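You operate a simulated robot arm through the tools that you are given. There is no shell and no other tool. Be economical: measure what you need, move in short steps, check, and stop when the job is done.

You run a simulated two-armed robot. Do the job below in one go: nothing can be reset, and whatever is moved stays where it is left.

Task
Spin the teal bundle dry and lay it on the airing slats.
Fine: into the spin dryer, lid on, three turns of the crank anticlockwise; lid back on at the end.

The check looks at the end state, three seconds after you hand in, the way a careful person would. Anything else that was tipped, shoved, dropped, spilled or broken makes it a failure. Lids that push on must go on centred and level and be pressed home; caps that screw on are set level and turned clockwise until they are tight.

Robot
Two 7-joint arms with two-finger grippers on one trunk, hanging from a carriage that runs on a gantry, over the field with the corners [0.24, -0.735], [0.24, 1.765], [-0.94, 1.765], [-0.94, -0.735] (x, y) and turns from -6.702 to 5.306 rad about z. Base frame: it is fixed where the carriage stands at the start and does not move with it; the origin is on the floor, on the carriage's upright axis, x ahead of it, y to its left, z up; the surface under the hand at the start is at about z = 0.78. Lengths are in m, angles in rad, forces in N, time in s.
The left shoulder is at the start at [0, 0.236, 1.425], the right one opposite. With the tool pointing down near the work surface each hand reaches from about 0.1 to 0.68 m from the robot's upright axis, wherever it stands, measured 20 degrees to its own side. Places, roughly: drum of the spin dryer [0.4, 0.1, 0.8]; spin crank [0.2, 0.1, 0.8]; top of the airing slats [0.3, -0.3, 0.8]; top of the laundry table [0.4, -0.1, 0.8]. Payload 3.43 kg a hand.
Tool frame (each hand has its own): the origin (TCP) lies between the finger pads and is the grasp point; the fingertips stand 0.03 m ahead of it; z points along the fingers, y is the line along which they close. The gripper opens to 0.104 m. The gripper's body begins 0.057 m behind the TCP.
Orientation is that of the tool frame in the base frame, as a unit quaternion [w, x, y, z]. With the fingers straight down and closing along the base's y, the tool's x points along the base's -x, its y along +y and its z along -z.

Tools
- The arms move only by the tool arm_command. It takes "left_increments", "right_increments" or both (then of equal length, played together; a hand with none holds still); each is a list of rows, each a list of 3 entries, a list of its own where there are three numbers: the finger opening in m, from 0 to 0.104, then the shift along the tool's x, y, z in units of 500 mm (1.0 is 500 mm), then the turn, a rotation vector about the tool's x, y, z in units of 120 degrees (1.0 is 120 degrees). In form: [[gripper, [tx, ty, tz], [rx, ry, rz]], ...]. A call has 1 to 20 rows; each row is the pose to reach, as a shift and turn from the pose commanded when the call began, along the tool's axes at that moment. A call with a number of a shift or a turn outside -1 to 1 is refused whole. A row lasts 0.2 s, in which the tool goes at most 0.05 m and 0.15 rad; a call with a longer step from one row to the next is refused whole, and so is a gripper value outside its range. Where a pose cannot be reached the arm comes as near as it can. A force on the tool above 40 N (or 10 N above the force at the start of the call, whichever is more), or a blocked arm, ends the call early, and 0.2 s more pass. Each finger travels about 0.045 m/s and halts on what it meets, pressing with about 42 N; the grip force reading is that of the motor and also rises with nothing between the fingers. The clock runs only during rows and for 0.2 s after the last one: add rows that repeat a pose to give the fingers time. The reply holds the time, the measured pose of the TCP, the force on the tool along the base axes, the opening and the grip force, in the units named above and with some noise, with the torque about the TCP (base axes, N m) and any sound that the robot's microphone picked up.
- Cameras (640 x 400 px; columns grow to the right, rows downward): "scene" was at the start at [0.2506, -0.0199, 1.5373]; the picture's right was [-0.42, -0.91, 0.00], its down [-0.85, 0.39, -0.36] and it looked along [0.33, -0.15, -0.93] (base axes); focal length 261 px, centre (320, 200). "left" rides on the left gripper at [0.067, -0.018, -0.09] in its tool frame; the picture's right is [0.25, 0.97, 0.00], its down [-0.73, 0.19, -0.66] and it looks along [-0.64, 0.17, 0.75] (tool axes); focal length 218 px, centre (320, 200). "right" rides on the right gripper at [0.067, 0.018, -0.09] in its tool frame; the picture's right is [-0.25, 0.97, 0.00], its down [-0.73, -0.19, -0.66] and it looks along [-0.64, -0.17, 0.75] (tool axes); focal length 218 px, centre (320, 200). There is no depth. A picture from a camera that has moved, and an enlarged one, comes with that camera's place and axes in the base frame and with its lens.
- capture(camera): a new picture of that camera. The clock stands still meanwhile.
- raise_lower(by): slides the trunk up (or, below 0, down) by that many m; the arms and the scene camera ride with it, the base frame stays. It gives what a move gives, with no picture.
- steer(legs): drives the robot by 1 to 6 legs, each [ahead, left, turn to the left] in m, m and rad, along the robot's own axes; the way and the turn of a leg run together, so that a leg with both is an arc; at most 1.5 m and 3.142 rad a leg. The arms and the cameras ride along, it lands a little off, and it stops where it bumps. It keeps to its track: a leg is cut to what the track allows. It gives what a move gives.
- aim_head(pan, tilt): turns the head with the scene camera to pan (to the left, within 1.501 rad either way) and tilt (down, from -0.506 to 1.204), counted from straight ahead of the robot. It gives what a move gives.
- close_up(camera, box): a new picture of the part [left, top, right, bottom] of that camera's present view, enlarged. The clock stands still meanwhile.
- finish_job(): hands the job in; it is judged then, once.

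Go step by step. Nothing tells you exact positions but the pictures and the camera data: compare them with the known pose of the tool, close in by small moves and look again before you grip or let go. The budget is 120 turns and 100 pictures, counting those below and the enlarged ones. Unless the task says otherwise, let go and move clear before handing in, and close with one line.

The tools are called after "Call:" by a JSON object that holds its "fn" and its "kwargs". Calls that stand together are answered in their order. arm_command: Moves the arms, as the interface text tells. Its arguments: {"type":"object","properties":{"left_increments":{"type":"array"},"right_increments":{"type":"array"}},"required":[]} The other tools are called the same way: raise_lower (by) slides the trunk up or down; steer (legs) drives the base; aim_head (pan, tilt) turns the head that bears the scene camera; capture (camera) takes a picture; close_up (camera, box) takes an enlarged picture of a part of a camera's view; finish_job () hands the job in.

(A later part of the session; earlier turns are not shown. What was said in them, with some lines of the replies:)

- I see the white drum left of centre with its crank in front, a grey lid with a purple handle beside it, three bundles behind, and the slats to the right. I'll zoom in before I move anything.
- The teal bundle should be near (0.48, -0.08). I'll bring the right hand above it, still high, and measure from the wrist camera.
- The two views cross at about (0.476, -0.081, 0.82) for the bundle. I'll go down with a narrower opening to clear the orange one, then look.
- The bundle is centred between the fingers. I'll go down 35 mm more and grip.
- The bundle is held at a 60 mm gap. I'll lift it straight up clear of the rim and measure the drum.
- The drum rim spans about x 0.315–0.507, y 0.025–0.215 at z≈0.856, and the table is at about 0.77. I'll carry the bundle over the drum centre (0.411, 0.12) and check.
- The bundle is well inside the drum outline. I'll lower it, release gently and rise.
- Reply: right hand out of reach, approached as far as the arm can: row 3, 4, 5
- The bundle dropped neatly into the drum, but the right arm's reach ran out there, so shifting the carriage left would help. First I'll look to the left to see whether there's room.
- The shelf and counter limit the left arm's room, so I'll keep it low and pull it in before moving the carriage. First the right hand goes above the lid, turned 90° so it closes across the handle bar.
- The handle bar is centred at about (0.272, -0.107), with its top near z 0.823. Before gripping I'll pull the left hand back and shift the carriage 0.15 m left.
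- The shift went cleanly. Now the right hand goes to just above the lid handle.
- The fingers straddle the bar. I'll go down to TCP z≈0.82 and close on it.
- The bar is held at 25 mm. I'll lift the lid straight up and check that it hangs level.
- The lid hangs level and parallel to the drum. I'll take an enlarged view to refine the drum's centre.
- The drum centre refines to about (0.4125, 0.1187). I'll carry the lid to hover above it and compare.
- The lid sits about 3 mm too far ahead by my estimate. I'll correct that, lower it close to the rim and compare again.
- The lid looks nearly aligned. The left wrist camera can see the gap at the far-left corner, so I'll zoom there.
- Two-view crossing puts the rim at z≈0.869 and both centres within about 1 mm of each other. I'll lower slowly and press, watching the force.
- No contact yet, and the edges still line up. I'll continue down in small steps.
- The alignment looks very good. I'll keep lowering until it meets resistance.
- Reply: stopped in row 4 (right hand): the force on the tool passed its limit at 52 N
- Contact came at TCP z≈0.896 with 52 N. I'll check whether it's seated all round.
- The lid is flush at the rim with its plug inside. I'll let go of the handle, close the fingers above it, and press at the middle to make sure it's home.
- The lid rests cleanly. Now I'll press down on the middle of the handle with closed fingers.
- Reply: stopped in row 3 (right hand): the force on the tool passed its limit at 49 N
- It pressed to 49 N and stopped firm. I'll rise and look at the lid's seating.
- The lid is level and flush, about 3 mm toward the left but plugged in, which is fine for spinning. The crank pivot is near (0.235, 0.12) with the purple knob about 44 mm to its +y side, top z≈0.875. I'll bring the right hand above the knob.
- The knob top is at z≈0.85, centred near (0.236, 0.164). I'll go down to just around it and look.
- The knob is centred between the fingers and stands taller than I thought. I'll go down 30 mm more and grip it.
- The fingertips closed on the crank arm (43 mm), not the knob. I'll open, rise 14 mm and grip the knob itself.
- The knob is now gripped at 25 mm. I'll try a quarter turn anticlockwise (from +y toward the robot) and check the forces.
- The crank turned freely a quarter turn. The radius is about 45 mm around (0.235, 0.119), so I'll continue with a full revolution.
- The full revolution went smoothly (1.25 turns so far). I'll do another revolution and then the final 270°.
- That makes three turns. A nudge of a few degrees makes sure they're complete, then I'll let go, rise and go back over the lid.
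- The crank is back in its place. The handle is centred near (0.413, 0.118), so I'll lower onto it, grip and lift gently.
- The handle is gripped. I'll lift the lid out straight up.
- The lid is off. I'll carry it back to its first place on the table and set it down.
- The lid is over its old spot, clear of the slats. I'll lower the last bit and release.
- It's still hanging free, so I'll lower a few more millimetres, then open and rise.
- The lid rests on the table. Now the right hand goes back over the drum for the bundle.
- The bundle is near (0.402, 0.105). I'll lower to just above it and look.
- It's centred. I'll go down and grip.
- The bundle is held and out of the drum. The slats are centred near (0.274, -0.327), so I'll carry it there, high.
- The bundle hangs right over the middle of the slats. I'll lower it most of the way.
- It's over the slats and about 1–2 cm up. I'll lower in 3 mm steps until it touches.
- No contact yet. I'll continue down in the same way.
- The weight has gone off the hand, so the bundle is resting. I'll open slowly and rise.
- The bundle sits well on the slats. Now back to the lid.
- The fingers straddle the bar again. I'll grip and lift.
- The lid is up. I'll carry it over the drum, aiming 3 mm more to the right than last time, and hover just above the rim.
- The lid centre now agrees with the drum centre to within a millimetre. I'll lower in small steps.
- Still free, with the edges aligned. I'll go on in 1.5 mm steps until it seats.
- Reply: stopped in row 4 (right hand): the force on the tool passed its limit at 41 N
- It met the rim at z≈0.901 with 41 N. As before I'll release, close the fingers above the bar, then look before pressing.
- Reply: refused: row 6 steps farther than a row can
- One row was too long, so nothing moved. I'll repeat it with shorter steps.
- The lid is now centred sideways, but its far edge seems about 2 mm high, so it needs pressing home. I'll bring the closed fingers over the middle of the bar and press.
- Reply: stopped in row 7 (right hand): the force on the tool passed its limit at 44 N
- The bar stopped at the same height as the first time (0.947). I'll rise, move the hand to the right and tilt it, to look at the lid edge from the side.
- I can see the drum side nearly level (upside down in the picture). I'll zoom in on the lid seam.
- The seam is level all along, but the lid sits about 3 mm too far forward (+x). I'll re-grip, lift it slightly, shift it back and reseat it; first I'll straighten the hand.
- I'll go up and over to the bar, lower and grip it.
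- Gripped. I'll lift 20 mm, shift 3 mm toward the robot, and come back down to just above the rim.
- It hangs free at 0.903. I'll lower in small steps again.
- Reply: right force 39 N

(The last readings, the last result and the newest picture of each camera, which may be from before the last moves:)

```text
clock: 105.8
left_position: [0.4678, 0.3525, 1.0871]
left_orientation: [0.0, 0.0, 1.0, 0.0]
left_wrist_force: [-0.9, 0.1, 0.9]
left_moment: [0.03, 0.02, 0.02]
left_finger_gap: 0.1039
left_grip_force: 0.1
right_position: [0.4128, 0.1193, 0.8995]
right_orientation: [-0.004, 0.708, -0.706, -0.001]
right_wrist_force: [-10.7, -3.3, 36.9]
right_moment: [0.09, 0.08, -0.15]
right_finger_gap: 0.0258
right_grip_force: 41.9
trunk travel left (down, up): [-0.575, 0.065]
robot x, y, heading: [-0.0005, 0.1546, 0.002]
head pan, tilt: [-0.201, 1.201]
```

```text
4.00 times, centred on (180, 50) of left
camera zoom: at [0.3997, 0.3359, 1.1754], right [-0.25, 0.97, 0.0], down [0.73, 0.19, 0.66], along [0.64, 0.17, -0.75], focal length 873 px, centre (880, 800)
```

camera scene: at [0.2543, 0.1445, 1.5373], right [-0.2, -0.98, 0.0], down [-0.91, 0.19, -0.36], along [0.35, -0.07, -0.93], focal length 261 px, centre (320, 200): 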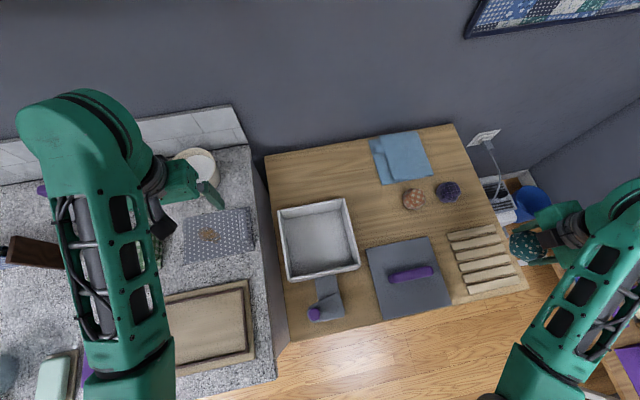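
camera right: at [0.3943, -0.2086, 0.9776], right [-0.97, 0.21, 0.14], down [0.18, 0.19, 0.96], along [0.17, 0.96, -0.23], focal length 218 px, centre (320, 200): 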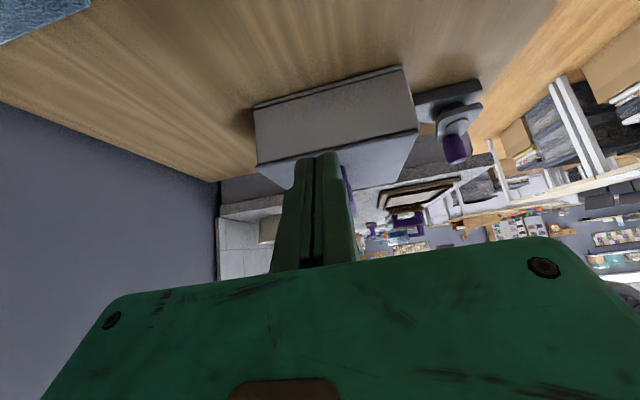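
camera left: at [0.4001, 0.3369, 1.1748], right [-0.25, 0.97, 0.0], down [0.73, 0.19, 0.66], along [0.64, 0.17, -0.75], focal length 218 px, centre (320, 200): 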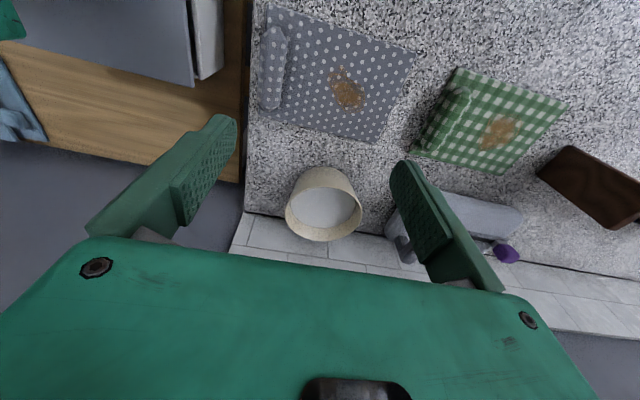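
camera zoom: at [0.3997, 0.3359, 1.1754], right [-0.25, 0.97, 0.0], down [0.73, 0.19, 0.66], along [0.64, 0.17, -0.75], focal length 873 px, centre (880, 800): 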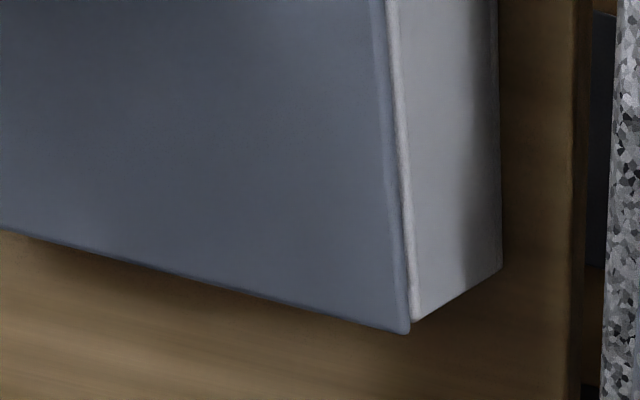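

It seats flat, 37 N with almost no tilting moment. I'll ease the load so the arm's flex doesn't push the lid forward, then release and look from the side.

Call:
{"fn": "arm_command", "kwargs": {"right_increments": [[0.01, [0, 0, -0.005], [0, 0, 0]], [0.01, [0, 0, -0.01], [0, 0, 0]], [0.01, [0, 0, -0.01], [0, 0, 0]]]}}

Call:
{"fn": "arm_command", "kwargs": {"right_increments": [[0.03, [0, 0, 0], [0, 0, 0]], [0.05, [0, 0, 0], [0, 0, 0]], [0.06, [0, 0, 0], [0, 0, 0]], [0.06, [0, 0, -0.04], [0, 0, 0]], [0.04, [0, 0, -0.12], [0, 0, 0]], [0.02, [0, 0, -0.125], [0, 0, 0]], [0.0, [0, 0, -0.125], [0, 0, 0]], [0.0, [0, 0, -0.125], [0, 0, 0]], [0.0, [0, 0, -0.125], [0, 0, 0]]]}}

Call:
{"fn": "close_up", "kwargs": {"camera": "left", "box": [100, 0, 260, 100]}}

```text
clock: 106.6
left_position: [0.4682, 0.3535, 1.0865]
left_orientation: [0.0, 0.001, 1.0, 0.0]
left_wrist_force: [0.3, -0.6, 0.8]
left_moment: [-0.04, -0.04, 0.02]
left_finger_gap: 0.104
left_grip_force: 0.1
right_position: [0.4118, 0.119, 0.8998]
right_orientation: [0.001, 0.708, -0.706, -0.002]
right_wrist_force: [2.3, 0.4, 6.6]
right_moment: [0.37, -0.38, -0.14]
right_finger_gap: 0.0253
right_grip_force: 41.2
trunk travel left (down, up): [-0.575, 0.065]
robot x, y, heading: [-0.0018, 0.1529, -0.004]
head pan, tilt: [-0.201, 1.201]
```

```text
clock: 108.6
left_position: [0.4671, 0.3536, 1.0852]
left_orientation: [0.0, 0.001, 1.0, 0.0]
left_wrist_force: [0.2, 0.2, 0.4]
left_moment: [-0.02, 0.01, 0.02]
left_finger_gap: 0.1041
left_grip_force: 0.1
right_position: [0.4109, 0.1183, 0.964]
right_orientation: [-0.002, 0.708, -0.707, -0.002]
right_wrist_force: [-0.1, 0.2, 0.3]
right_moment: [0.0, 0.0, -0.04]
right_finger_gap: 0.0
right_grip_force: 35.4
trunk travel left (down, up): [-0.575, 0.065]
robot x, y, heading: [0.0032, 0.1481, -0.002]
head pan, tilt: [-0.201, 1.201]
```

```text
4.00 times, centred on (180, 50) of left
camera zoom: at [0.3996, 0.3364, 1.1749], right [-0.25, 0.97, 0.0], down [0.73, 0.19, 0.66], along [0.64, 0.17, -0.75], focal length 873 px, centre (880, 800)
```

zoom: 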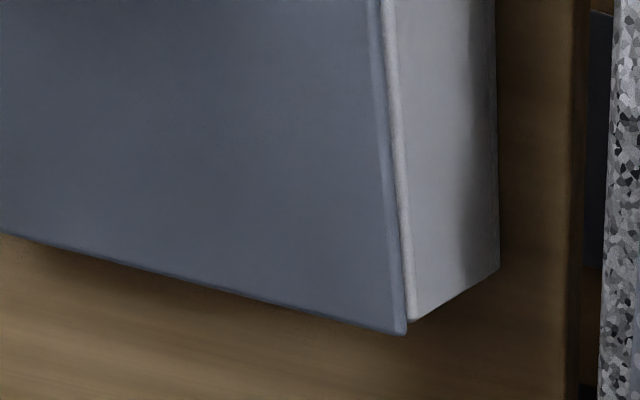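

Now I'll check the seam and the x-overhang from the side again.

Call:
{"fn": "arm_command", "kwargs": {"right_increments": [[0.0, [0.06, 0, -0.06], [0, 0, 0]], [0.0, [0.14, 0, -0.06], [0, 0, 0]], [0.0, [0.22, 0, -0.06], [0, 0, 0]], [0.0, [0.3, 0, -0.05], [0, -0.06, 0]], [0.0, [0.38, 0, -0.03], [0, -0.12, 0]], [0.0, [0.44, 0, 0.0], [0, -0.18, 0]], [0.0, [0.44, 0, 0.04], [0, -0.24, 0]], [0.0, [0.44, 0, 0.04], [0, -0.3, 0]], [0.0, [0.44, 0, 0.04], [0, -0.3, 0]]]}}

Call:
{"fn": "close_up", "kwargs": {"camera": "right", "box": [240, 110, 340, 172]}}

Call:
{"fn": "close_up", "kwargs": {"camera": "right", "box": [340, 100, 440, 162]}}

Call:
{"fn": "close_up", "kwargs": {"camera": "scene", "box": [260, 190, 388, 270]}}

```text
clock: 110.6
left_position: [0.4671, 0.3539, 1.0865]
left_orientation: [0.0, 0.0, 1.0, -0.001]
left_wrist_force: [0.8, -0.3, -0.6]
left_moment: [-0.04, -0.02, -0.02]
left_finger_gap: 0.104
left_grip_force: 0.0
right_position: [0.4098, -0.0993, 0.9417]
right_orientation: [0.22, -0.672, 0.672, 0.221]
right_wrist_force: [0.8, 0.2, 0.2]
right_moment: [0.01, 0.01, -0.02]
right_finger_gap: 0.0
right_grip_force: 34.6
trunk travel left (down, up): [-0.575, 0.065]
robot x, y, heading: [0.0013, 0.1531, 0.0]
head pan, tilt: [-0.201, 1.201]
```

```text
6.40 times, centred on (290, 141) of right
camera zoom: at [0.3939, -0.2073, 0.9756], right [-0.97, 0.2, 0.15], down [0.19, 0.2, 0.96], along [0.16, 0.96, -0.23], focal length 1397 px, centre (512, 578)
```

zoom: 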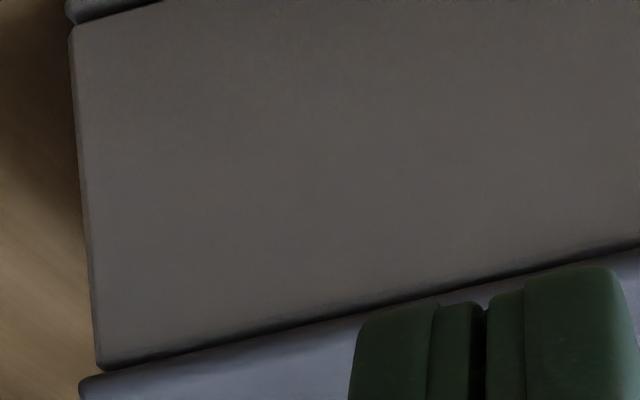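

```text
6.40 times, centred on (390, 131) of right
camera zoom: at [0.3939, -0.2073, 0.9756], right [-0.97, 0.2, 0.15], down [0.19, 0.2, 0.96], along [0.16, 0.96, -0.23], focal length 1397 px, centre (-128, 642)
```

zoom: 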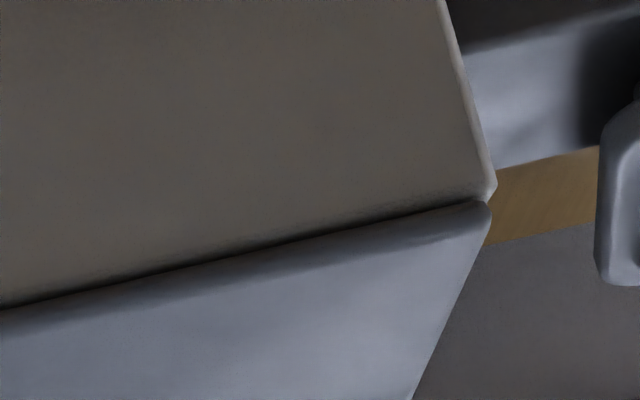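

```text
5.00 times, centred on (324, 230) of scene
camera zoom: at [0.2538, 0.1442, 1.5373], right [-0.2, -0.98, 0.0], down [-0.91, 0.19, -0.36], along [0.35, -0.07, -0.93], focal length 1305 px, centre (300, 50)
```

zoom: 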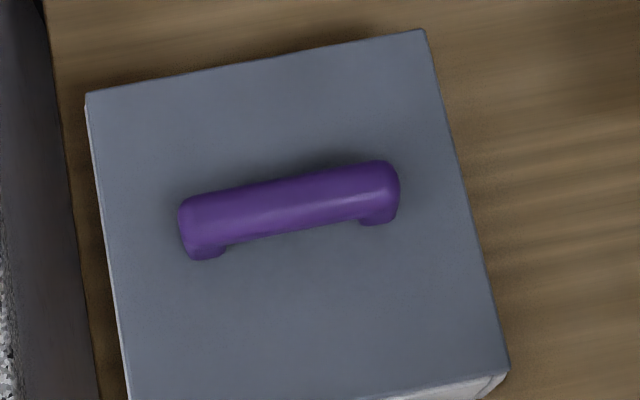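

The seam is level and tight, but the lid is still about 3 mm forward: the arm's flex slid it while pressing. I'll do it once more, with a backward bias during the press. First I'll straighten the hand.

Call:
{"fn": "arm_command", "kwargs": {"right_increments": [[0.0, [0, 0, 0], [0, 0.06, 0]], [0.02, [0, 0, 0], [0, 0.12, 0]], [0.04, [0, 0, 0], [0, 0.18, 0]], [0.06, [0, 0, 0], [0, 0.24, 0]], [0.06, [0, 0, 0], [0, 0.3, 0]], [0.06, [0, 0, 0], [0, 0.3, 0]]]}}

Call:
{"fn": "arm_command", "kwargs": {"right_increments": [[0.06, [0, 0, -0.08], [0, 0, 0]], [0.06, [-0.09, -0.004, -0.1], [0, 0, 0]], [0.06, [-0.18, -0.004, -0.1], [0, 0, 0]], [0.06, [-0.27, -0.004, -0.1], [0, 0, 0]], [0.06, [-0.36, -0.004, -0.1], [0, 0, 0]], [0.06, [-0.437, -0.004, -0.1], [0, 0, 0]], [0.06, [-0.437, -0.004, -0.03], [0, 0, 0]], [0.06, [-0.437, -0.004, 0.05], [0, 0, 0]], [0.06, [-0.437, -0.004, 0.084], [0, 0, 0]], [0.06, [-0.437, -0.004, 0.084], [0, 0, 0]], [0.03, [-0.437, -0.004, 0.084], [0, 0, 0]], [0.01, [-0.437, -0.004, 0.084], [0, 0, 0]], [0.01, [-0.437, -0.004, 0.084], [0, 0, 0]], [0.01, [-0.437, -0.004, 0.084], [0, 0, 0]]]}}

```text
clock: 112.0
left_position: [0.4666, 0.3538, 1.0852]
left_orientation: [0.001, 0.001, 1.0, 0.0]
left_wrist_force: [0.3, -0.4, 0.4]
left_moment: [-0.01, -0.01, -0.02]
left_finger_gap: 0.104
left_grip_force: 0.0
right_position: [0.4106, -0.1016, 0.9425]
right_orientation: [0.0, 0.708, -0.707, -0.001]
right_wrist_force: [0.3, -0.9, 0.5]
right_moment: [0.0, 0.01, 0.0]
right_finger_gap: 0.0599
right_grip_force: 0.0
trunk travel left (down, up): [-0.575, 0.065]
robot x, y, heading: [0.0015, 0.1535, 0.001]
head pan, tilt: [-0.201, 1.201]
```

```text
clock: 115.0
left_position: [0.4679, 0.3541, 1.0856]
left_orientation: [0.001, 0.001, 1.0, 0.0]
left_wrist_force: [-0.7, -0.5, 0.7]
left_moment: [0.02, -0.01, 0.01]
left_finger_gap: 0.1041
left_grip_force: 0.1
right_position: [0.411, 0.1183, 0.9005]
right_orientation: [-0.001, 0.708, -0.706, -0.001]
right_wrist_force: [-0.4, 0.6, -0.2]
right_moment: [0.02, 0.0, 0.03]
right_finger_gap: 0.0254
right_grip_force: 42.1
trunk travel left (down, up): [-0.575, 0.065]
robot x, y, heading: [0.0002, 0.1516, 0.002]
head pan, tilt: [-0.201, 1.201]
```

Gripped with no side load. I'll lift, shift back 3 mm, lower, and press with a backward bias.

Call:
{"fn": "arm_command", "kwargs": {"right_increments": [[0.01, [0, 0, -0.02], [0, 0, 0]], [0.01, [0, 0.003, -0.04], [0, 0, 0]], [0.01, [0, 0.006, -0.04], [0, 0, 0]], [0.01, [0, 0.006, -0.025], [0, 0, 0]], [0.01, [0, 0.006, -0.012], [0, 0, 0]], [0.01, [0, 0.006, -0.006], [0, 0, 0]], [0.01, [0, 0.006, -0.002], [0, 0, 0]], [0.01, [0, 0.007, 0.001], [0, 0, 0]], [0.01, [0, 0.008, 0.004], [0, 0, 0]], [0.01, [0, 0.009, 0.007], [0, 0, 0]], [0.01, [0, 0.01, 0.01], [0, 0, 0]], [0.01, [0, 0.011, 0.013], [0, 0, 0]], [0.01, [0, 0.012, 0.016], [0, 0, 0]]]}}

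Call:
{"fn": "arm_command", "kwargs": {"right_increments": [[0.01, [0, -0.002, -0.005], [0, 0, 0]], [0.01, [0, -0.004, -0.01], [0, 0, 0]], [0.01, [0, -0.004, -0.01], [0, 0, 0]]]}}

```text
clock: 117.8
left_position: [0.4682, 0.3547, 1.0865]
left_orientation: [0.0, 0.0, 1.0, 0.001]
left_wrist_force: [-0.8, 0.3, 0.1]
left_moment: [-0.03, 0.03, -0.01]
left_finger_gap: 0.1038
left_grip_force: 0.0
right_position: [0.4106, 0.1184, 0.8956]
right_orientation: [-0.004, 0.707, -0.707, 0.0]
right_wrist_force: [-1.9, -2.4, 37.0]
right_moment: [-0.03, 0.35, -0.11]
right_finger_gap: 0.0255
right_grip_force: 41.4
trunk travel left (down, up): [-0.575, 0.065]
robot x, y, heading: [0.0011, 0.1511, -0.0]
head pan, tilt: [-0.201, 1.201]
```

```text
clock: 118.6
left_position: [0.4689, 0.3541, 1.086]
left_orientation: [0.001, 0.001, 1.0, -0.001]
left_wrist_force: [0.4, 0.2, 0.2]
left_moment: [0.02, -0.03, 0.04]
left_finger_gap: 0.104
left_grip_force: 0.0
right_position: [0.4099, 0.116, 0.8972]
right_orientation: [0.0, -0.707, 0.707, 0.002]
right_wrist_force: [2.6, 1.5, 5.7]
right_moment: [0.3, -0.78, 0.08]
right_finger_gap: 0.0254
right_grip_force: 42.0
trunk travel left (down, up): [-0.575, 0.065]
robot x, y, heading: [0.0011, 0.1544, 0.003]
head pan, tilt: [-0.201, 1.201]
```

At the same load the hand is now about 3 mm lower than before (0.897 against 0.900), so the lid has dropped properly home. I'll release, rise and verify from the side.

Call:
{"fn": "arm_command", "kwargs": {"right_increments": [[0.03, [0, 0, 0], [0, 0, 0]], [0.05, [0, 0, 0], [0, 0, 0]], [0.06, [0, 0, 0], [0, 0, 0]], [0.06, [0, 0, -0.05], [0, 0, 0]], [0.04, [0, 0, -0.13], [0, 0, 0]], [0.02, [0.06, 0, -0.19], [0, 0, 0]], [0.0, [0.14, 0, -0.19], [0, 0, 0]], [0.0, [0.22, 0, -0.19], [0, 0, 0]], [0.0, [0.3, 0, -0.17], [0, -0.06, 0]], [0.0, [0.38, 0, -0.15], [0, -0.12, 0]], [0.0, [0.44, 0, -0.12], [0, -0.18, 0]], [0.0, [0.44, 0, -0.09], [0, -0.24, 0]], [0.0, [0.44, 0, -0.09], [0, -0.3, 0]], [0.0, [0.44, 0, -0.09], [0, -0.3, 0]]]}}

Call:
{"fn": "close_up", "kwargs": {"camera": "right", "box": [240, 110, 340, 172]}}

Call:
{"fn": "close_up", "kwargs": {"camera": "right", "box": [340, 100, 440, 162]}}

Call:
{"fn": "close_up", "kwargs": {"camera": "left", "box": [100, 0, 260, 100]}}

```text
clock: 121.6
left_position: [0.4673, 0.3534, 1.0856]
left_orientation: [0.0, 0.001, 1.0, 0.0]
left_wrist_force: [-0.1, 1.6, -0.6]
left_moment: [0.04, -0.01, 0.0]
left_finger_gap: 0.1041
left_grip_force: 0.0
right_position: [0.4118, -0.1041, 0.9414]
right_orientation: [-0.219, 0.673, -0.671, -0.221]
right_wrist_force: [0.0, -0.5, -0.1]
right_moment: [0.0, -0.02, 0.02]
right_finger_gap: 0.0002
right_grip_force: 35.1
trunk travel left (down, up): [-0.575, 0.065]
robot x, y, heading: [0.002, 0.1513, 0.002]
head pan, tilt: [-0.201, 1.201]
```

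```text
6.40 times, centred on (290, 141) of right
camera zoom: at [0.3948, -0.212, 0.9756], right [-0.97, 0.2, 0.15], down [0.19, 0.2, 0.96], along [0.16, 0.96, -0.23], focal length 1397 px, centre (512, 578)
```

zoom: 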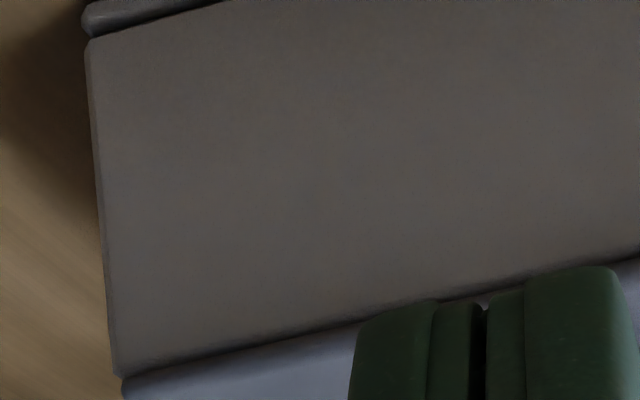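

```text
6.40 times, centred on (390, 131) of right
camera zoom: at [0.3948, -0.212, 0.9756], right [-0.97, 0.2, 0.15], down [0.19, 0.2, 0.96], along [0.16, 0.96, -0.23], focal length 1397 px, centre (-128, 642)
```

zoom: 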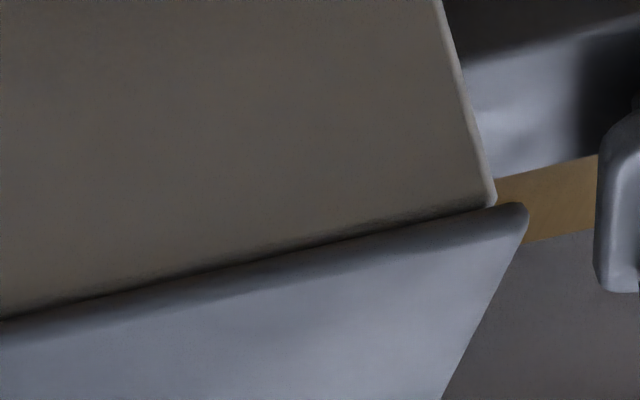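

```text
4.00 times, centred on (180, 50) of left
camera zoom: at [0.3996, 0.3364, 1.1749], right [-0.25, 0.97, 0.0], down [0.73, 0.19, 0.66], along [0.64, 0.17, -0.75], focal length 873 px, centre (880, 800)
```

zoom: 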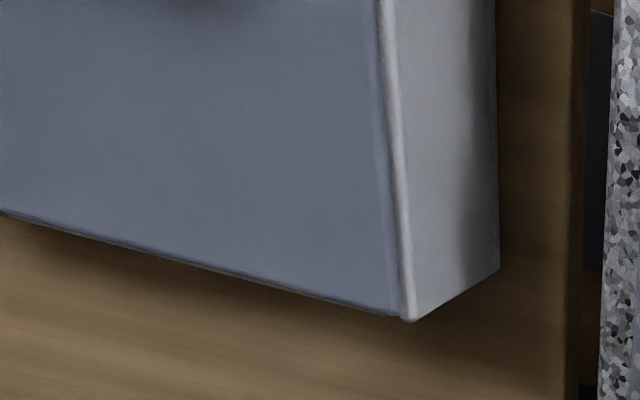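

The lid is home now but about 3 mm too far back and slightly to the right. I'll grip again and slide it about 3 mm forward and 1.5 mm left while keeping it down.

Call:
{"fn": "arm_command", "kwargs": {"right_increments": [[0.0, [0, 0, 0], [0, 0.06, 0]], [0.02, [0, 0, 0], [0, 0.12, 0]], [0.04, [0, 0, 0], [0, 0.18, 0]], [0.06, [0, 0, 0], [0, 0.24, 0]], [0.06, [0, 0, 0], [0, 0.3, 0]], [0.06, [0, 0, 0], [0, 0.3, 0]]]}}

Call:
{"fn": "arm_command", "kwargs": {"right_increments": [[0.06, [0, 0, -0.08], [0, 0, 0]], [0.06, [-0.09, 0.006, -0.1], [0, 0, 0]], [0.06, [-0.18, 0.008, -0.1], [0, 0, 0]], [0.06, [-0.27, 0.008, -0.1], [0, 0, 0]], [0.06, [-0.36, 0.008, -0.1], [0, 0, 0]], [0.06, [-0.441, 0.008, -0.1], [0, 0, 0]], [0.06, [-0.441, 0.008, -0.03], [0, 0, 0]], [0.06, [-0.441, 0.008, 0.05], [0, 0, 0]], [0.06, [-0.441, 0.008, 0.088], [0, 0, 0]], [0.06, [-0.441, 0.008, 0.088], [0, 0, 0]], [0.03, [-0.441, 0.008, 0.088], [0, 0, 0]], [0.01, [-0.441, 0.008, 0.088], [0, 0, 0]], [0.01, [-0.441, 0.008, 0.088], [0, 0, 0]], [0.01, [-0.441, 0.008, 0.088], [0, 0, 0]]]}}

```text
clock: 123.0
left_position: [0.4671, 0.3535, 1.0859]
left_orientation: [-0.001, 0.001, 1.0, 0.0]
left_wrist_force: [0.2, 0.6, -0.7]
left_moment: [-0.02, -0.01, 0.02]
left_finger_gap: 0.1037
left_grip_force: 0.2
right_position: [0.4097, -0.1022, 0.9424]
right_orientation: [0.0, 0.708, -0.706, -0.002]
right_wrist_force: [0.3, 0.4, -0.5]
right_moment: [0.01, -0.02, 0.05]
right_finger_gap: 0.0601
right_grip_force: 0.1
trunk travel left (down, up): [-0.575, 0.065]
robot x, y, heading: [-0.0005, 0.1552, 0.003]
head pan, tilt: [-0.201, 1.201]
```

```text
clock: 126.0
left_position: [0.4686, 0.3535, 1.0863]
left_orientation: [0.001, 0.002, 1.0, 0.001]
left_wrist_force: [0.8, -1.0, 0.9]
left_moment: [0.0, 0.01, 0.02]
left_finger_gap: 0.104
left_grip_force: 0.0
right_position: [0.4064, 0.1174, 0.8987]
right_orientation: [-0.001, 0.708, -0.707, 0.0]
right_wrist_force: [11.6, 0.0, -5.7]
right_moment: [-0.03, -0.76, -0.02]
right_finger_gap: 0.0256
right_grip_force: 41.9
trunk travel left (down, up): [-0.575, 0.065]
robot x, y, heading: [0.0011, 0.1499, -0.003]
head pan, tilt: [-0.201, 1.201]
```

The lid resists sideways, so it's held in the rim. I'll slide it forward gently, then press down.

Call:
{"fn": "arm_command", "kwargs": {"right_increments": [[0.01, [-0.001, -0.004, 0], [0, 0, 0]], [0.01, [-0.002, -0.008, 0], [0, 0, 0]], [0.01, [-0.003, -0.01, 0], [0, 0, 0]], [0.01, [-0.003, -0.01, 0], [0, 0, 0]]]}}

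Call:
{"fn": "close_up", "kwargs": {"camera": "left", "box": [100, 0, 260, 100]}}

```text
clock: 127.0
left_position: [0.4671, 0.3546, 1.0866]
left_orientation: [0.0, 0.002, 1.0, 0.0]
left_wrist_force: [0.3, -0.5, 0.7]
left_moment: [-0.01, 0.05, -0.01]
left_finger_gap: 0.104
left_grip_force: 0.0
right_position: [0.4084, 0.1195, 0.8987]
right_orientation: [0.0, 0.708, -0.707, -0.002]
right_wrist_force: [0.5, -0.7, -2.0]
right_moment: [0.02, -0.03, -0.01]
right_finger_gap: 0.0253
right_grip_force: 42.2
trunk travel left (down, up): [-0.575, 0.065]
robot x, y, heading: [-0.0016, 0.1542, 0.0]
head pan, tilt: [-0.201, 1.201]
```

```text
4.00 times, centred on (180, 50) of left
camera zoom: at [0.3995, 0.3364, 1.1749], right [-0.25, 0.97, 0.0], down [0.73, 0.19, 0.66], along [0.64, 0.17, -0.75], focal length 873 px, centre (880, 800)
```

zoom: 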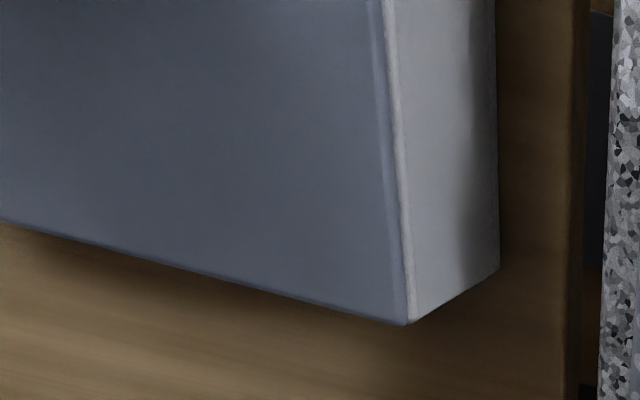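

The corner lines up with the rim and the lid is now free and centred within about half a millimetre. I'll press down with a small bias.

Call:
{"fn": "arm_command", "kwargs": {"right_increments": [[0.01, [0, 0.0005, 0.003], [0, 0, 0]], [0.01, [0, 0.001, 0.006], [0, 0, 0]], [0.01, [0, 0.0015, 0.009], [0, 0, 0]], [0.01, [0, 0.002, 0.012], [0, 0, 0]], [0.01, [0, 0.0025, 0.015], [0, 0, 0]], [0.01, [0, 0.003, 0.018], [0, 0, 0]], [0.01, [0, 0.003, 0.021], [0, 0, 0]]]}}

```text
clock: 128.2
left_position: [0.4676, 0.354, 1.0842]
left_orientation: [0.0, 0.001, 1.0, -0.001]
left_wrist_force: [-0.5, 0.1, -0.3]
left_moment: [0.03, -0.02, 0.0]
left_finger_gap: 0.104
left_grip_force: 0.1
right_position: [0.4107, 0.1202, 0.8968]
right_orientation: [-0.006, 0.707, -0.707, -0.001]
right_wrist_force: [-2.4, -1.9, 9.0]
right_moment: [-1.0, 0.78, -0.08]
right_finger_gap: 0.0253
right_grip_force: 41.7
trunk travel left (down, up): [-0.575, 0.065]
robot x, y, heading: [0.0012, 0.1532, -0.001]
head pan, tilt: [-0.201, 1.201]
stopped in row 6 (right hand): the force on the tool passed its limit at 43 N (the readings are from after the stop); the commanded pose is now the measured one
```

It's pressed at 43 N with z≈0.897, the home height. I'll release, rise, and verify from the side.

Call:
{"fn": "arm_command", "kwargs": {"right_increments": [[0.03, [0, 0, 0], [0, 0, 0]], [0.05, [0, 0, 0], [0, 0, 0]], [0.06, [0, 0, 0], [0, 0, 0]], [0.06, [0, 0, -0.05], [0, 0, 0]], [0.04, [0, 0, -0.13], [0, 0, 0]], [0.02, [0.06, 0, -0.19], [0, 0, 0]], [0.0, [0.14, 0, -0.19], [0, 0, 0]], [0.0, [0.22, 0, -0.19], [0, 0, 0]], [0.0, [0.3, 0, -0.17], [0, -0.06, 0]], [0.0, [0.38, 0, -0.15], [0, -0.12, 0]], [0.0, [0.44, 0, -0.12], [0, -0.18, 0]], [0.0, [0.44, 0, -0.09], [0, -0.24, 0]], [0.0, [0.44, 0, -0.09], [0, -0.3, 0]], [0.0, [0.44, 0, -0.09], [0, -0.3, 0]]]}}

Call:
{"fn": "close_up", "kwargs": {"camera": "right", "box": [235, 70, 435, 190]}}

Call:
{"fn": "close_up", "kwargs": {"camera": "scene", "box": [250, 190, 400, 290]}}

```text
clock: 131.2
left_position: [0.4668, 0.3547, 1.086]
left_orientation: [0.0, 0.001, 1.0, 0.0]
left_wrist_force: [0.7, -0.3, 1.0]
left_moment: [-0.03, -0.03, 0.0]
left_finger_gap: 0.1041
left_grip_force: 0.1
right_position: [0.4093, -0.1015, 0.9393]
right_orientation: [-0.223, 0.672, -0.67, -0.22]
right_wrist_force: [-0.1, -0.5, -0.5]
right_moment: [-0.03, 0.03, 0.01]
right_finger_gap: 0.0
right_grip_force: 34.6
trunk travel left (down, up): [-0.575, 0.065]
robot x, y, heading: [-0.0041, 0.1523, -0.002]
head pan, tilt: [-0.201, 1.201]
```

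```text
3.20 times, centred on (335, 130) of right
camera zoom: at [0.3917, -0.2085, 0.9722], right [-0.97, 0.2, 0.15], down [0.18, 0.19, 0.96], along [0.17, 0.96, -0.22], focal length 698 px, centre (272, 424)
```

zoom: 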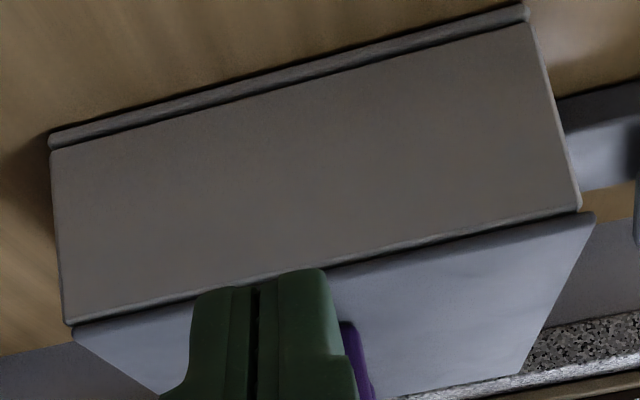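

```text
4.00 times, centred on (325, 240) of scene
camera zoom: at [0.2536, 0.1441, 1.5373], right [-0.2, -0.98, 0.0], down [-0.91, 0.19, -0.36], along [0.35, -0.07, -0.93], focal length 1044 px, centre (300, 40)
```

zoom: 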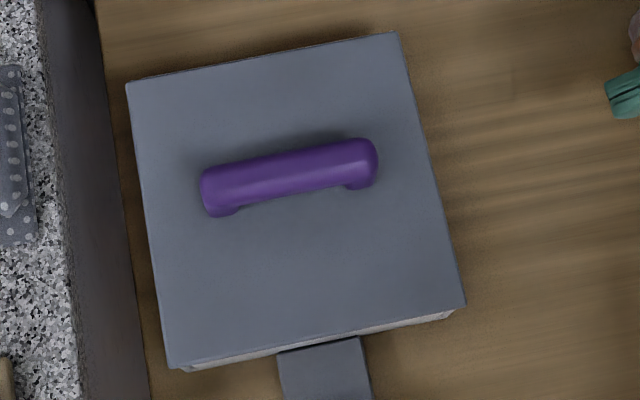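

The side view shows the lid level and flush, with its plug inside the rim, but it rests near the back end of its clearance (about 2–3 mm). One last gentle step: close the fingers on the bar at the true centre so they nudge it into place, then open, with no more pressing.

Call:
{"fn": "arm_command", "kwargs": {"right_increments": [[0.0, [0, 0, 0], [0, 0.06, 0]], [0.02, [0, 0, 0], [0, 0.12, 0]], [0.04, [0, 0, 0], [0, 0.18, 0]], [0.06, [0, 0, 0], [0, 0.24, 0]], [0.06, [0, 0, 0], [0, 0.3, 0]], [0.06, [0, 0, 0], [0, 0.3, 0]]]}}

Call:
{"fn": "arm_command", "kwargs": {"right_increments": [[0.06, [0, 0, -0.08], [0, 0, 0]], [0.06, [-0.09, 0, -0.1], [-0.0034, 0.0047, 0]], [0.06, [-0.18, 0, -0.1], [-0.0034, 0.0047, 0]], [0.06, [-0.27, 0, -0.1], [-0.0034, 0.0047, 0]], [0.06, [-0.36, 0, -0.1], [-0.0034, 0.0047, 0]], [0.06, [-0.441, 0, -0.1], [-0.0034, 0.0047, 0]], [0.06, [-0.441, 0, -0.03], [-0.0034, 0.0047, 0]], [0.06, [-0.441, 0, 0.04], [-0.0034, 0.0047, 0]], [0.06, [-0.441, 0, 0.075], [-0.0034, 0.0047, 0]], [0.06, [-0.441, 0, 0.075], [-0.0034, 0.0047, 0]], [0.03, [-0.441, 0, 0.075], [-0.0034, 0.0047, 0]], [0.01, [-0.441, 0, 0.075], [-0.0034, 0.0047, 0]], [0.01, [-0.441, 0, 0.075], [-0.0034, 0.0047, 0]], [0.01, [-0.441, 0, 0.075], [-0.0034, 0.0047, 0]]]}}

Call:
{"fn": "close_up", "kwargs": {"camera": "left", "box": [100, 0, 260, 100]}}

```text
clock: 132.6
left_position: [0.4677, 0.3534, 1.0856]
left_orientation: [0.001, 0.001, 1.0, 0.0]
left_wrist_force: [-0.5, 0.5, -1.1]
left_moment: [0.0, -0.03, 0.03]
left_finger_gap: 0.1041
left_grip_force: 0.1
right_position: [0.4091, -0.1012, 0.9394]
right_orientation: [-0.005, 0.707, -0.707, -0.001]
right_wrist_force: [0.3, 0.8, 0.3]
right_moment: [0.05, 0.01, 0.02]
right_finger_gap: 0.0601
right_grip_force: 0.1
trunk travel left (down, up): [-0.575, 0.065]
robot x, y, heading: [0.0008, 0.1545, -0.0]
head pan, tilt: [-0.201, 1.201]
```

```text
clock: 135.6
left_position: [0.4666, 0.3531, 1.0871]
left_orientation: [0.0, 0.001, 1.0, 0.0]
left_wrist_force: [0.6, -0.3, -0.5]
left_moment: [0.0, 0.01, 0.02]
left_finger_gap: 0.1041
left_grip_force: 0.0
right_position: [0.4079, 0.1216, 0.9017]
right_orientation: [0.001, 0.707, -0.707, 0.0]
right_wrist_force: [-0.2, 0.5, 0.5]
right_moment: [0.06, -0.03, 0.01]
right_finger_gap: 0.0254
right_grip_force: 42.2
trunk travel left (down, up): [-0.575, 0.065]
robot x, y, heading: [-0.005, 0.1527, -0.001]
head pan, tilt: [-0.201, 1.201]
```

```text
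4.00 times, centred on (180, 50) of left
camera zoom: at [0.3994, 0.3363, 1.1749], right [-0.25, 0.97, 0.0], down [0.73, 0.19, 0.66], along [0.64, 0.17, -0.75], focal length 873 px, centre (880, 800)
```

zoom: 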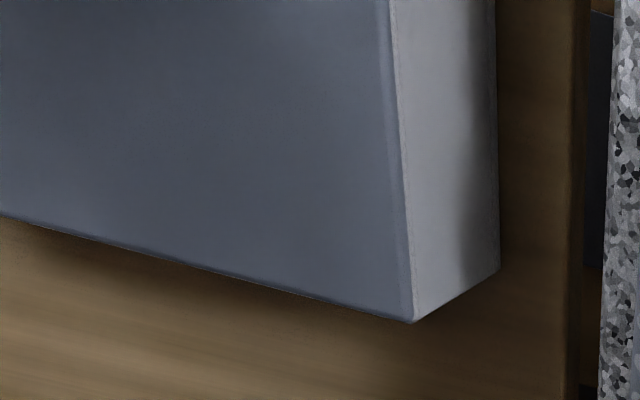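

The bar is gripped with no load and the lid corner meets the rim corner. I'll nudge 2 mm forward and release.

Call:
{"fn": "arm_command", "kwargs": {"right_increments": [[0.01, [0, -0.002, 0], [0, 0, 0]], [0.01, [0, -0.004, 0], [0, 0, 0]], [0.01, [0, -0.004, 0], [0, 0, 0]]]}}

Call:
{"fn": "arm_command", "kwargs": {"right_increments": [[0.03, [0, 0, 0], [0, 0, 0]], [0.05, [0, 0, 0], [0, 0, 0]], [0.06, [0, 0, 0], [0, 0, 0]], [0.06, [0, 0, -0.05], [0, 0, 0]], [0.04, [0, 0, -0.13], [0, 0, 0]], [0.02, [0.06, 0, -0.19], [0, 0, 0]], [0.0, [0.14, 0, -0.19], [0, 0, 0]], [0.0, [0.22, 0, -0.19], [0, 0, 0]], [0.0, [0.3, 0, -0.17], [0, -0.06, 0]], [0.0, [0.38, 0, -0.15], [0, -0.12, 0]], [0.0, [0.44, 0, -0.12], [0, -0.18, 0]], [0.0, [0.44, 0, -0.09], [0, -0.24, 0]], [0.0, [0.44, 0, -0.09], [0, -0.3, 0]], [0.0, [0.44, 0, -0.09], [0, -0.3, 0]]]}}

Call:
{"fn": "close_up", "kwargs": {"camera": "right", "box": [235, 70, 435, 190]}}

```text
clock: 136.4
left_position: [0.4676, 0.3541, 1.0848]
left_orientation: [-0.001, 0.002, 1.0, 0.0]
left_wrist_force: [0.3, 0.7, -0.1]
left_moment: [-0.02, 0.02, 0.02]
left_finger_gap: 0.104
left_grip_force: 0.1
right_position: [0.4112, 0.121, 0.9016]
right_orientation: [0.0, -0.707, 0.708, 0.001]
right_wrist_force: [-0.2, -0.4, -0.3]
right_moment: [-0.01, 0.01, 0.01]
right_finger_gap: 0.0249
right_grip_force: 42.4
trunk travel left (down, up): [-0.575, 0.065]
robot x, y, heading: [-0.0014, 0.1514, -0.002]
head pan, tilt: [-0.201, 1.201]
```

```text
clock: 139.4
left_position: [0.4663, 0.3526, 1.0867]
left_orientation: [0.001, 0.002, 1.0, -0.001]
left_wrist_force: [0.1, 0.2, 0.5]
left_moment: [0.04, 0.01, 0.01]
left_finger_gap: 0.104
left_grip_force: 0.0
right_position: [0.4124, -0.1, 0.9462]
right_orientation: [-0.219, 0.673, -0.672, -0.219]
right_wrist_force: [-0.2, -0.9, 0.2]
right_moment: [-0.01, -0.02, -0.02]
right_finger_gap: 0.0
right_grip_force: 34.8
trunk travel left (down, up): [-0.575, 0.065]
robot x, y, heading: [0.0015, 0.1493, -0.004]
head pan, tilt: [-0.201, 1.201]
```

```text
3.20 times, centred on (335, 130) of right
camera zoom: at [0.3954, -0.2073, 0.9816], right [-0.97, 0.2, 0.15], down [0.19, 0.2, 0.96], along [0.17, 0.96, -0.24], focal length 698 px, centre (272, 424)
```

zoom: 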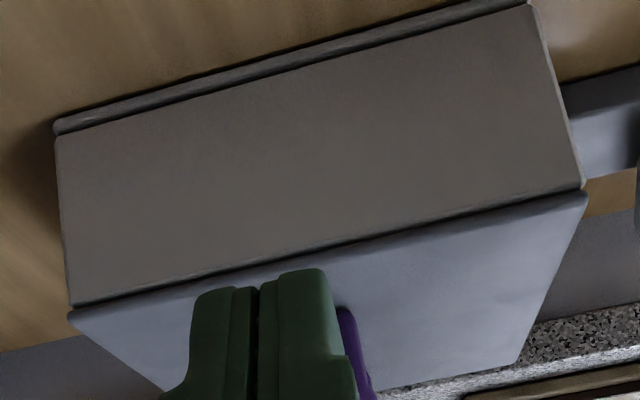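

The lid is centred now, with even overhang at both ends and a level seam. I'll straighten and raise the hand clear, then take a last look over the whole scene.

Call:
{"fn": "arm_command", "kwargs": {"right_increments": [[0.0, [0, 0, 0], [0, 0.06, 0]], [0.02, [0, 0, 0], [0, 0.12, 0]], [0.04, [0, 0, 0], [0, 0.18, 0]], [0.06, [0, 0, -0.04], [0, 0.24, 0]], [0.06, [0, 0, -0.1], [0, 0.3, 0]], [0.06, [0, 0, -0.16], [0, 0.3, 0]], [0.06, [0, 0, -0.16], [0, 0.3, 0]]]}}

Call:
{"fn": "capture", "kwargs": {"camera": "scene"}}

```text
clock: 141.0
left_position: [0.4674, 0.3549, 1.0854]
left_orientation: [0.0, 0.001, 1.0, 0.001]
left_wrist_force: [-0.8, 0.3, -0.6]
left_moment: [-0.01, -0.03, -0.01]
left_finger_gap: 0.1038
left_grip_force: 0.1
right_position: [0.4112, -0.1467, 1.0116]
right_orientation: [0.001, 0.707, -0.707, 0.0]
right_wrist_force: [-0.4, 0.0, -0.2]
right_moment: [0.02, 0.05, 0.02]
right_finger_gap: 0.06
right_grip_force: 0.1
trunk travel left (down, up): [-0.575, 0.065]
robot x, y, heading: [-0.0009, 0.1519, -0.003]
head pan, tilt: [-0.201, 1.201]
```

```text
4 pictures are left
camera scene: at [0.2537, 0.1441, 1.5373], right [-0.2, -0.98, 0.0], down [-0.91, 0.19, -0.36], along [0.35, -0.07, -0.93], focal length 261 px, centre (320, 200)
```

scene: 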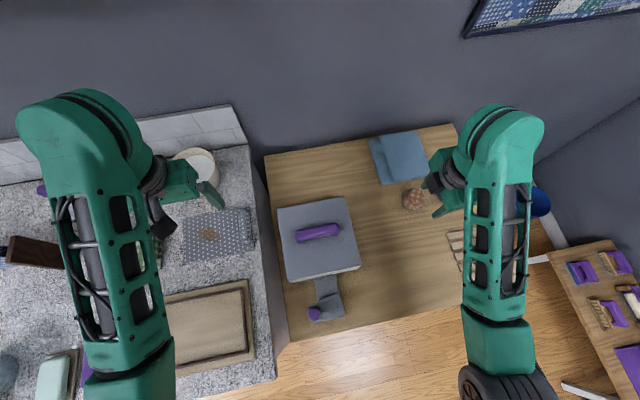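

The arm hides the slats, so I'll move it aside and check the bundle.

Call:
{"fn": "arm_command", "kwargs": {"right_increments": [[0.06, [-0.09, 0, -0.03], [0, 0, 0]], [0.06, [-0.18, 0, -0.04], [0, 0, 0]], [0.06, [-0.24, 0, -0.04], [0, 0, 0]], [0.06, [-0.24, 0, -0.04], [0, 0, 0]]]}}

Call:
{"fn": "capture", "kwargs": {"camera": "scene"}}

```text
clock: 142.0
left_position: [0.4675, 0.3529, 1.0847]
left_orientation: [0.0, 0.001, 1.0, 0.0]
left_wrist_force: [-0.2, -0.2, 0.1]
left_moment: [-0.01, 0.01, 0.01]
left_finger_gap: 0.1042
left_grip_force: 0.0
right_position: [0.4113, -0.0259, 1.0338]
right_orientation: [0.001, 0.707, -0.707, -0.001]
right_wrist_force: [-0.4, 0.5, 0.7]
right_moment: [0.0, 0.02, 0.04]
right_finger_gap: 0.06
right_grip_force: 0.0
trunk travel left (down, up): [-0.575, 0.065]
robot x, y, heading: [-0.0011, 0.148, 0.003]
head pan, tilt: [-0.201, 1.201]
```

```text
3 pictures are left
camera scene: at [0.2536, 0.1442, 1.5373], right [-0.2, -0.98, 0.0], down [-0.91, 0.19, -0.36], along [0.35, -0.07, -0.93], focal length 261 px, centre (320, 200)
```

scene: 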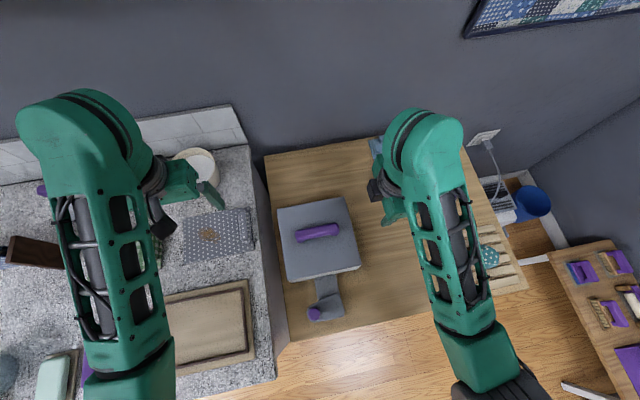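

The teal bundle lies on the slats, the lid is level and centred on the drum, the crank is at rest, and both hands are clear. I'm handing in.

Call:
{"fn": "finish_job", "kwargs": {}}

```text
The job is handed in.
```

I put the teal bundle in the spin dryer with the lid on, gave the crank three anticlockwise turns plus a few degrees, and laid the bundle on the airing slats. The lid is back on, level and centred; I nudged it a few millimetres after the last press and did not press it again.
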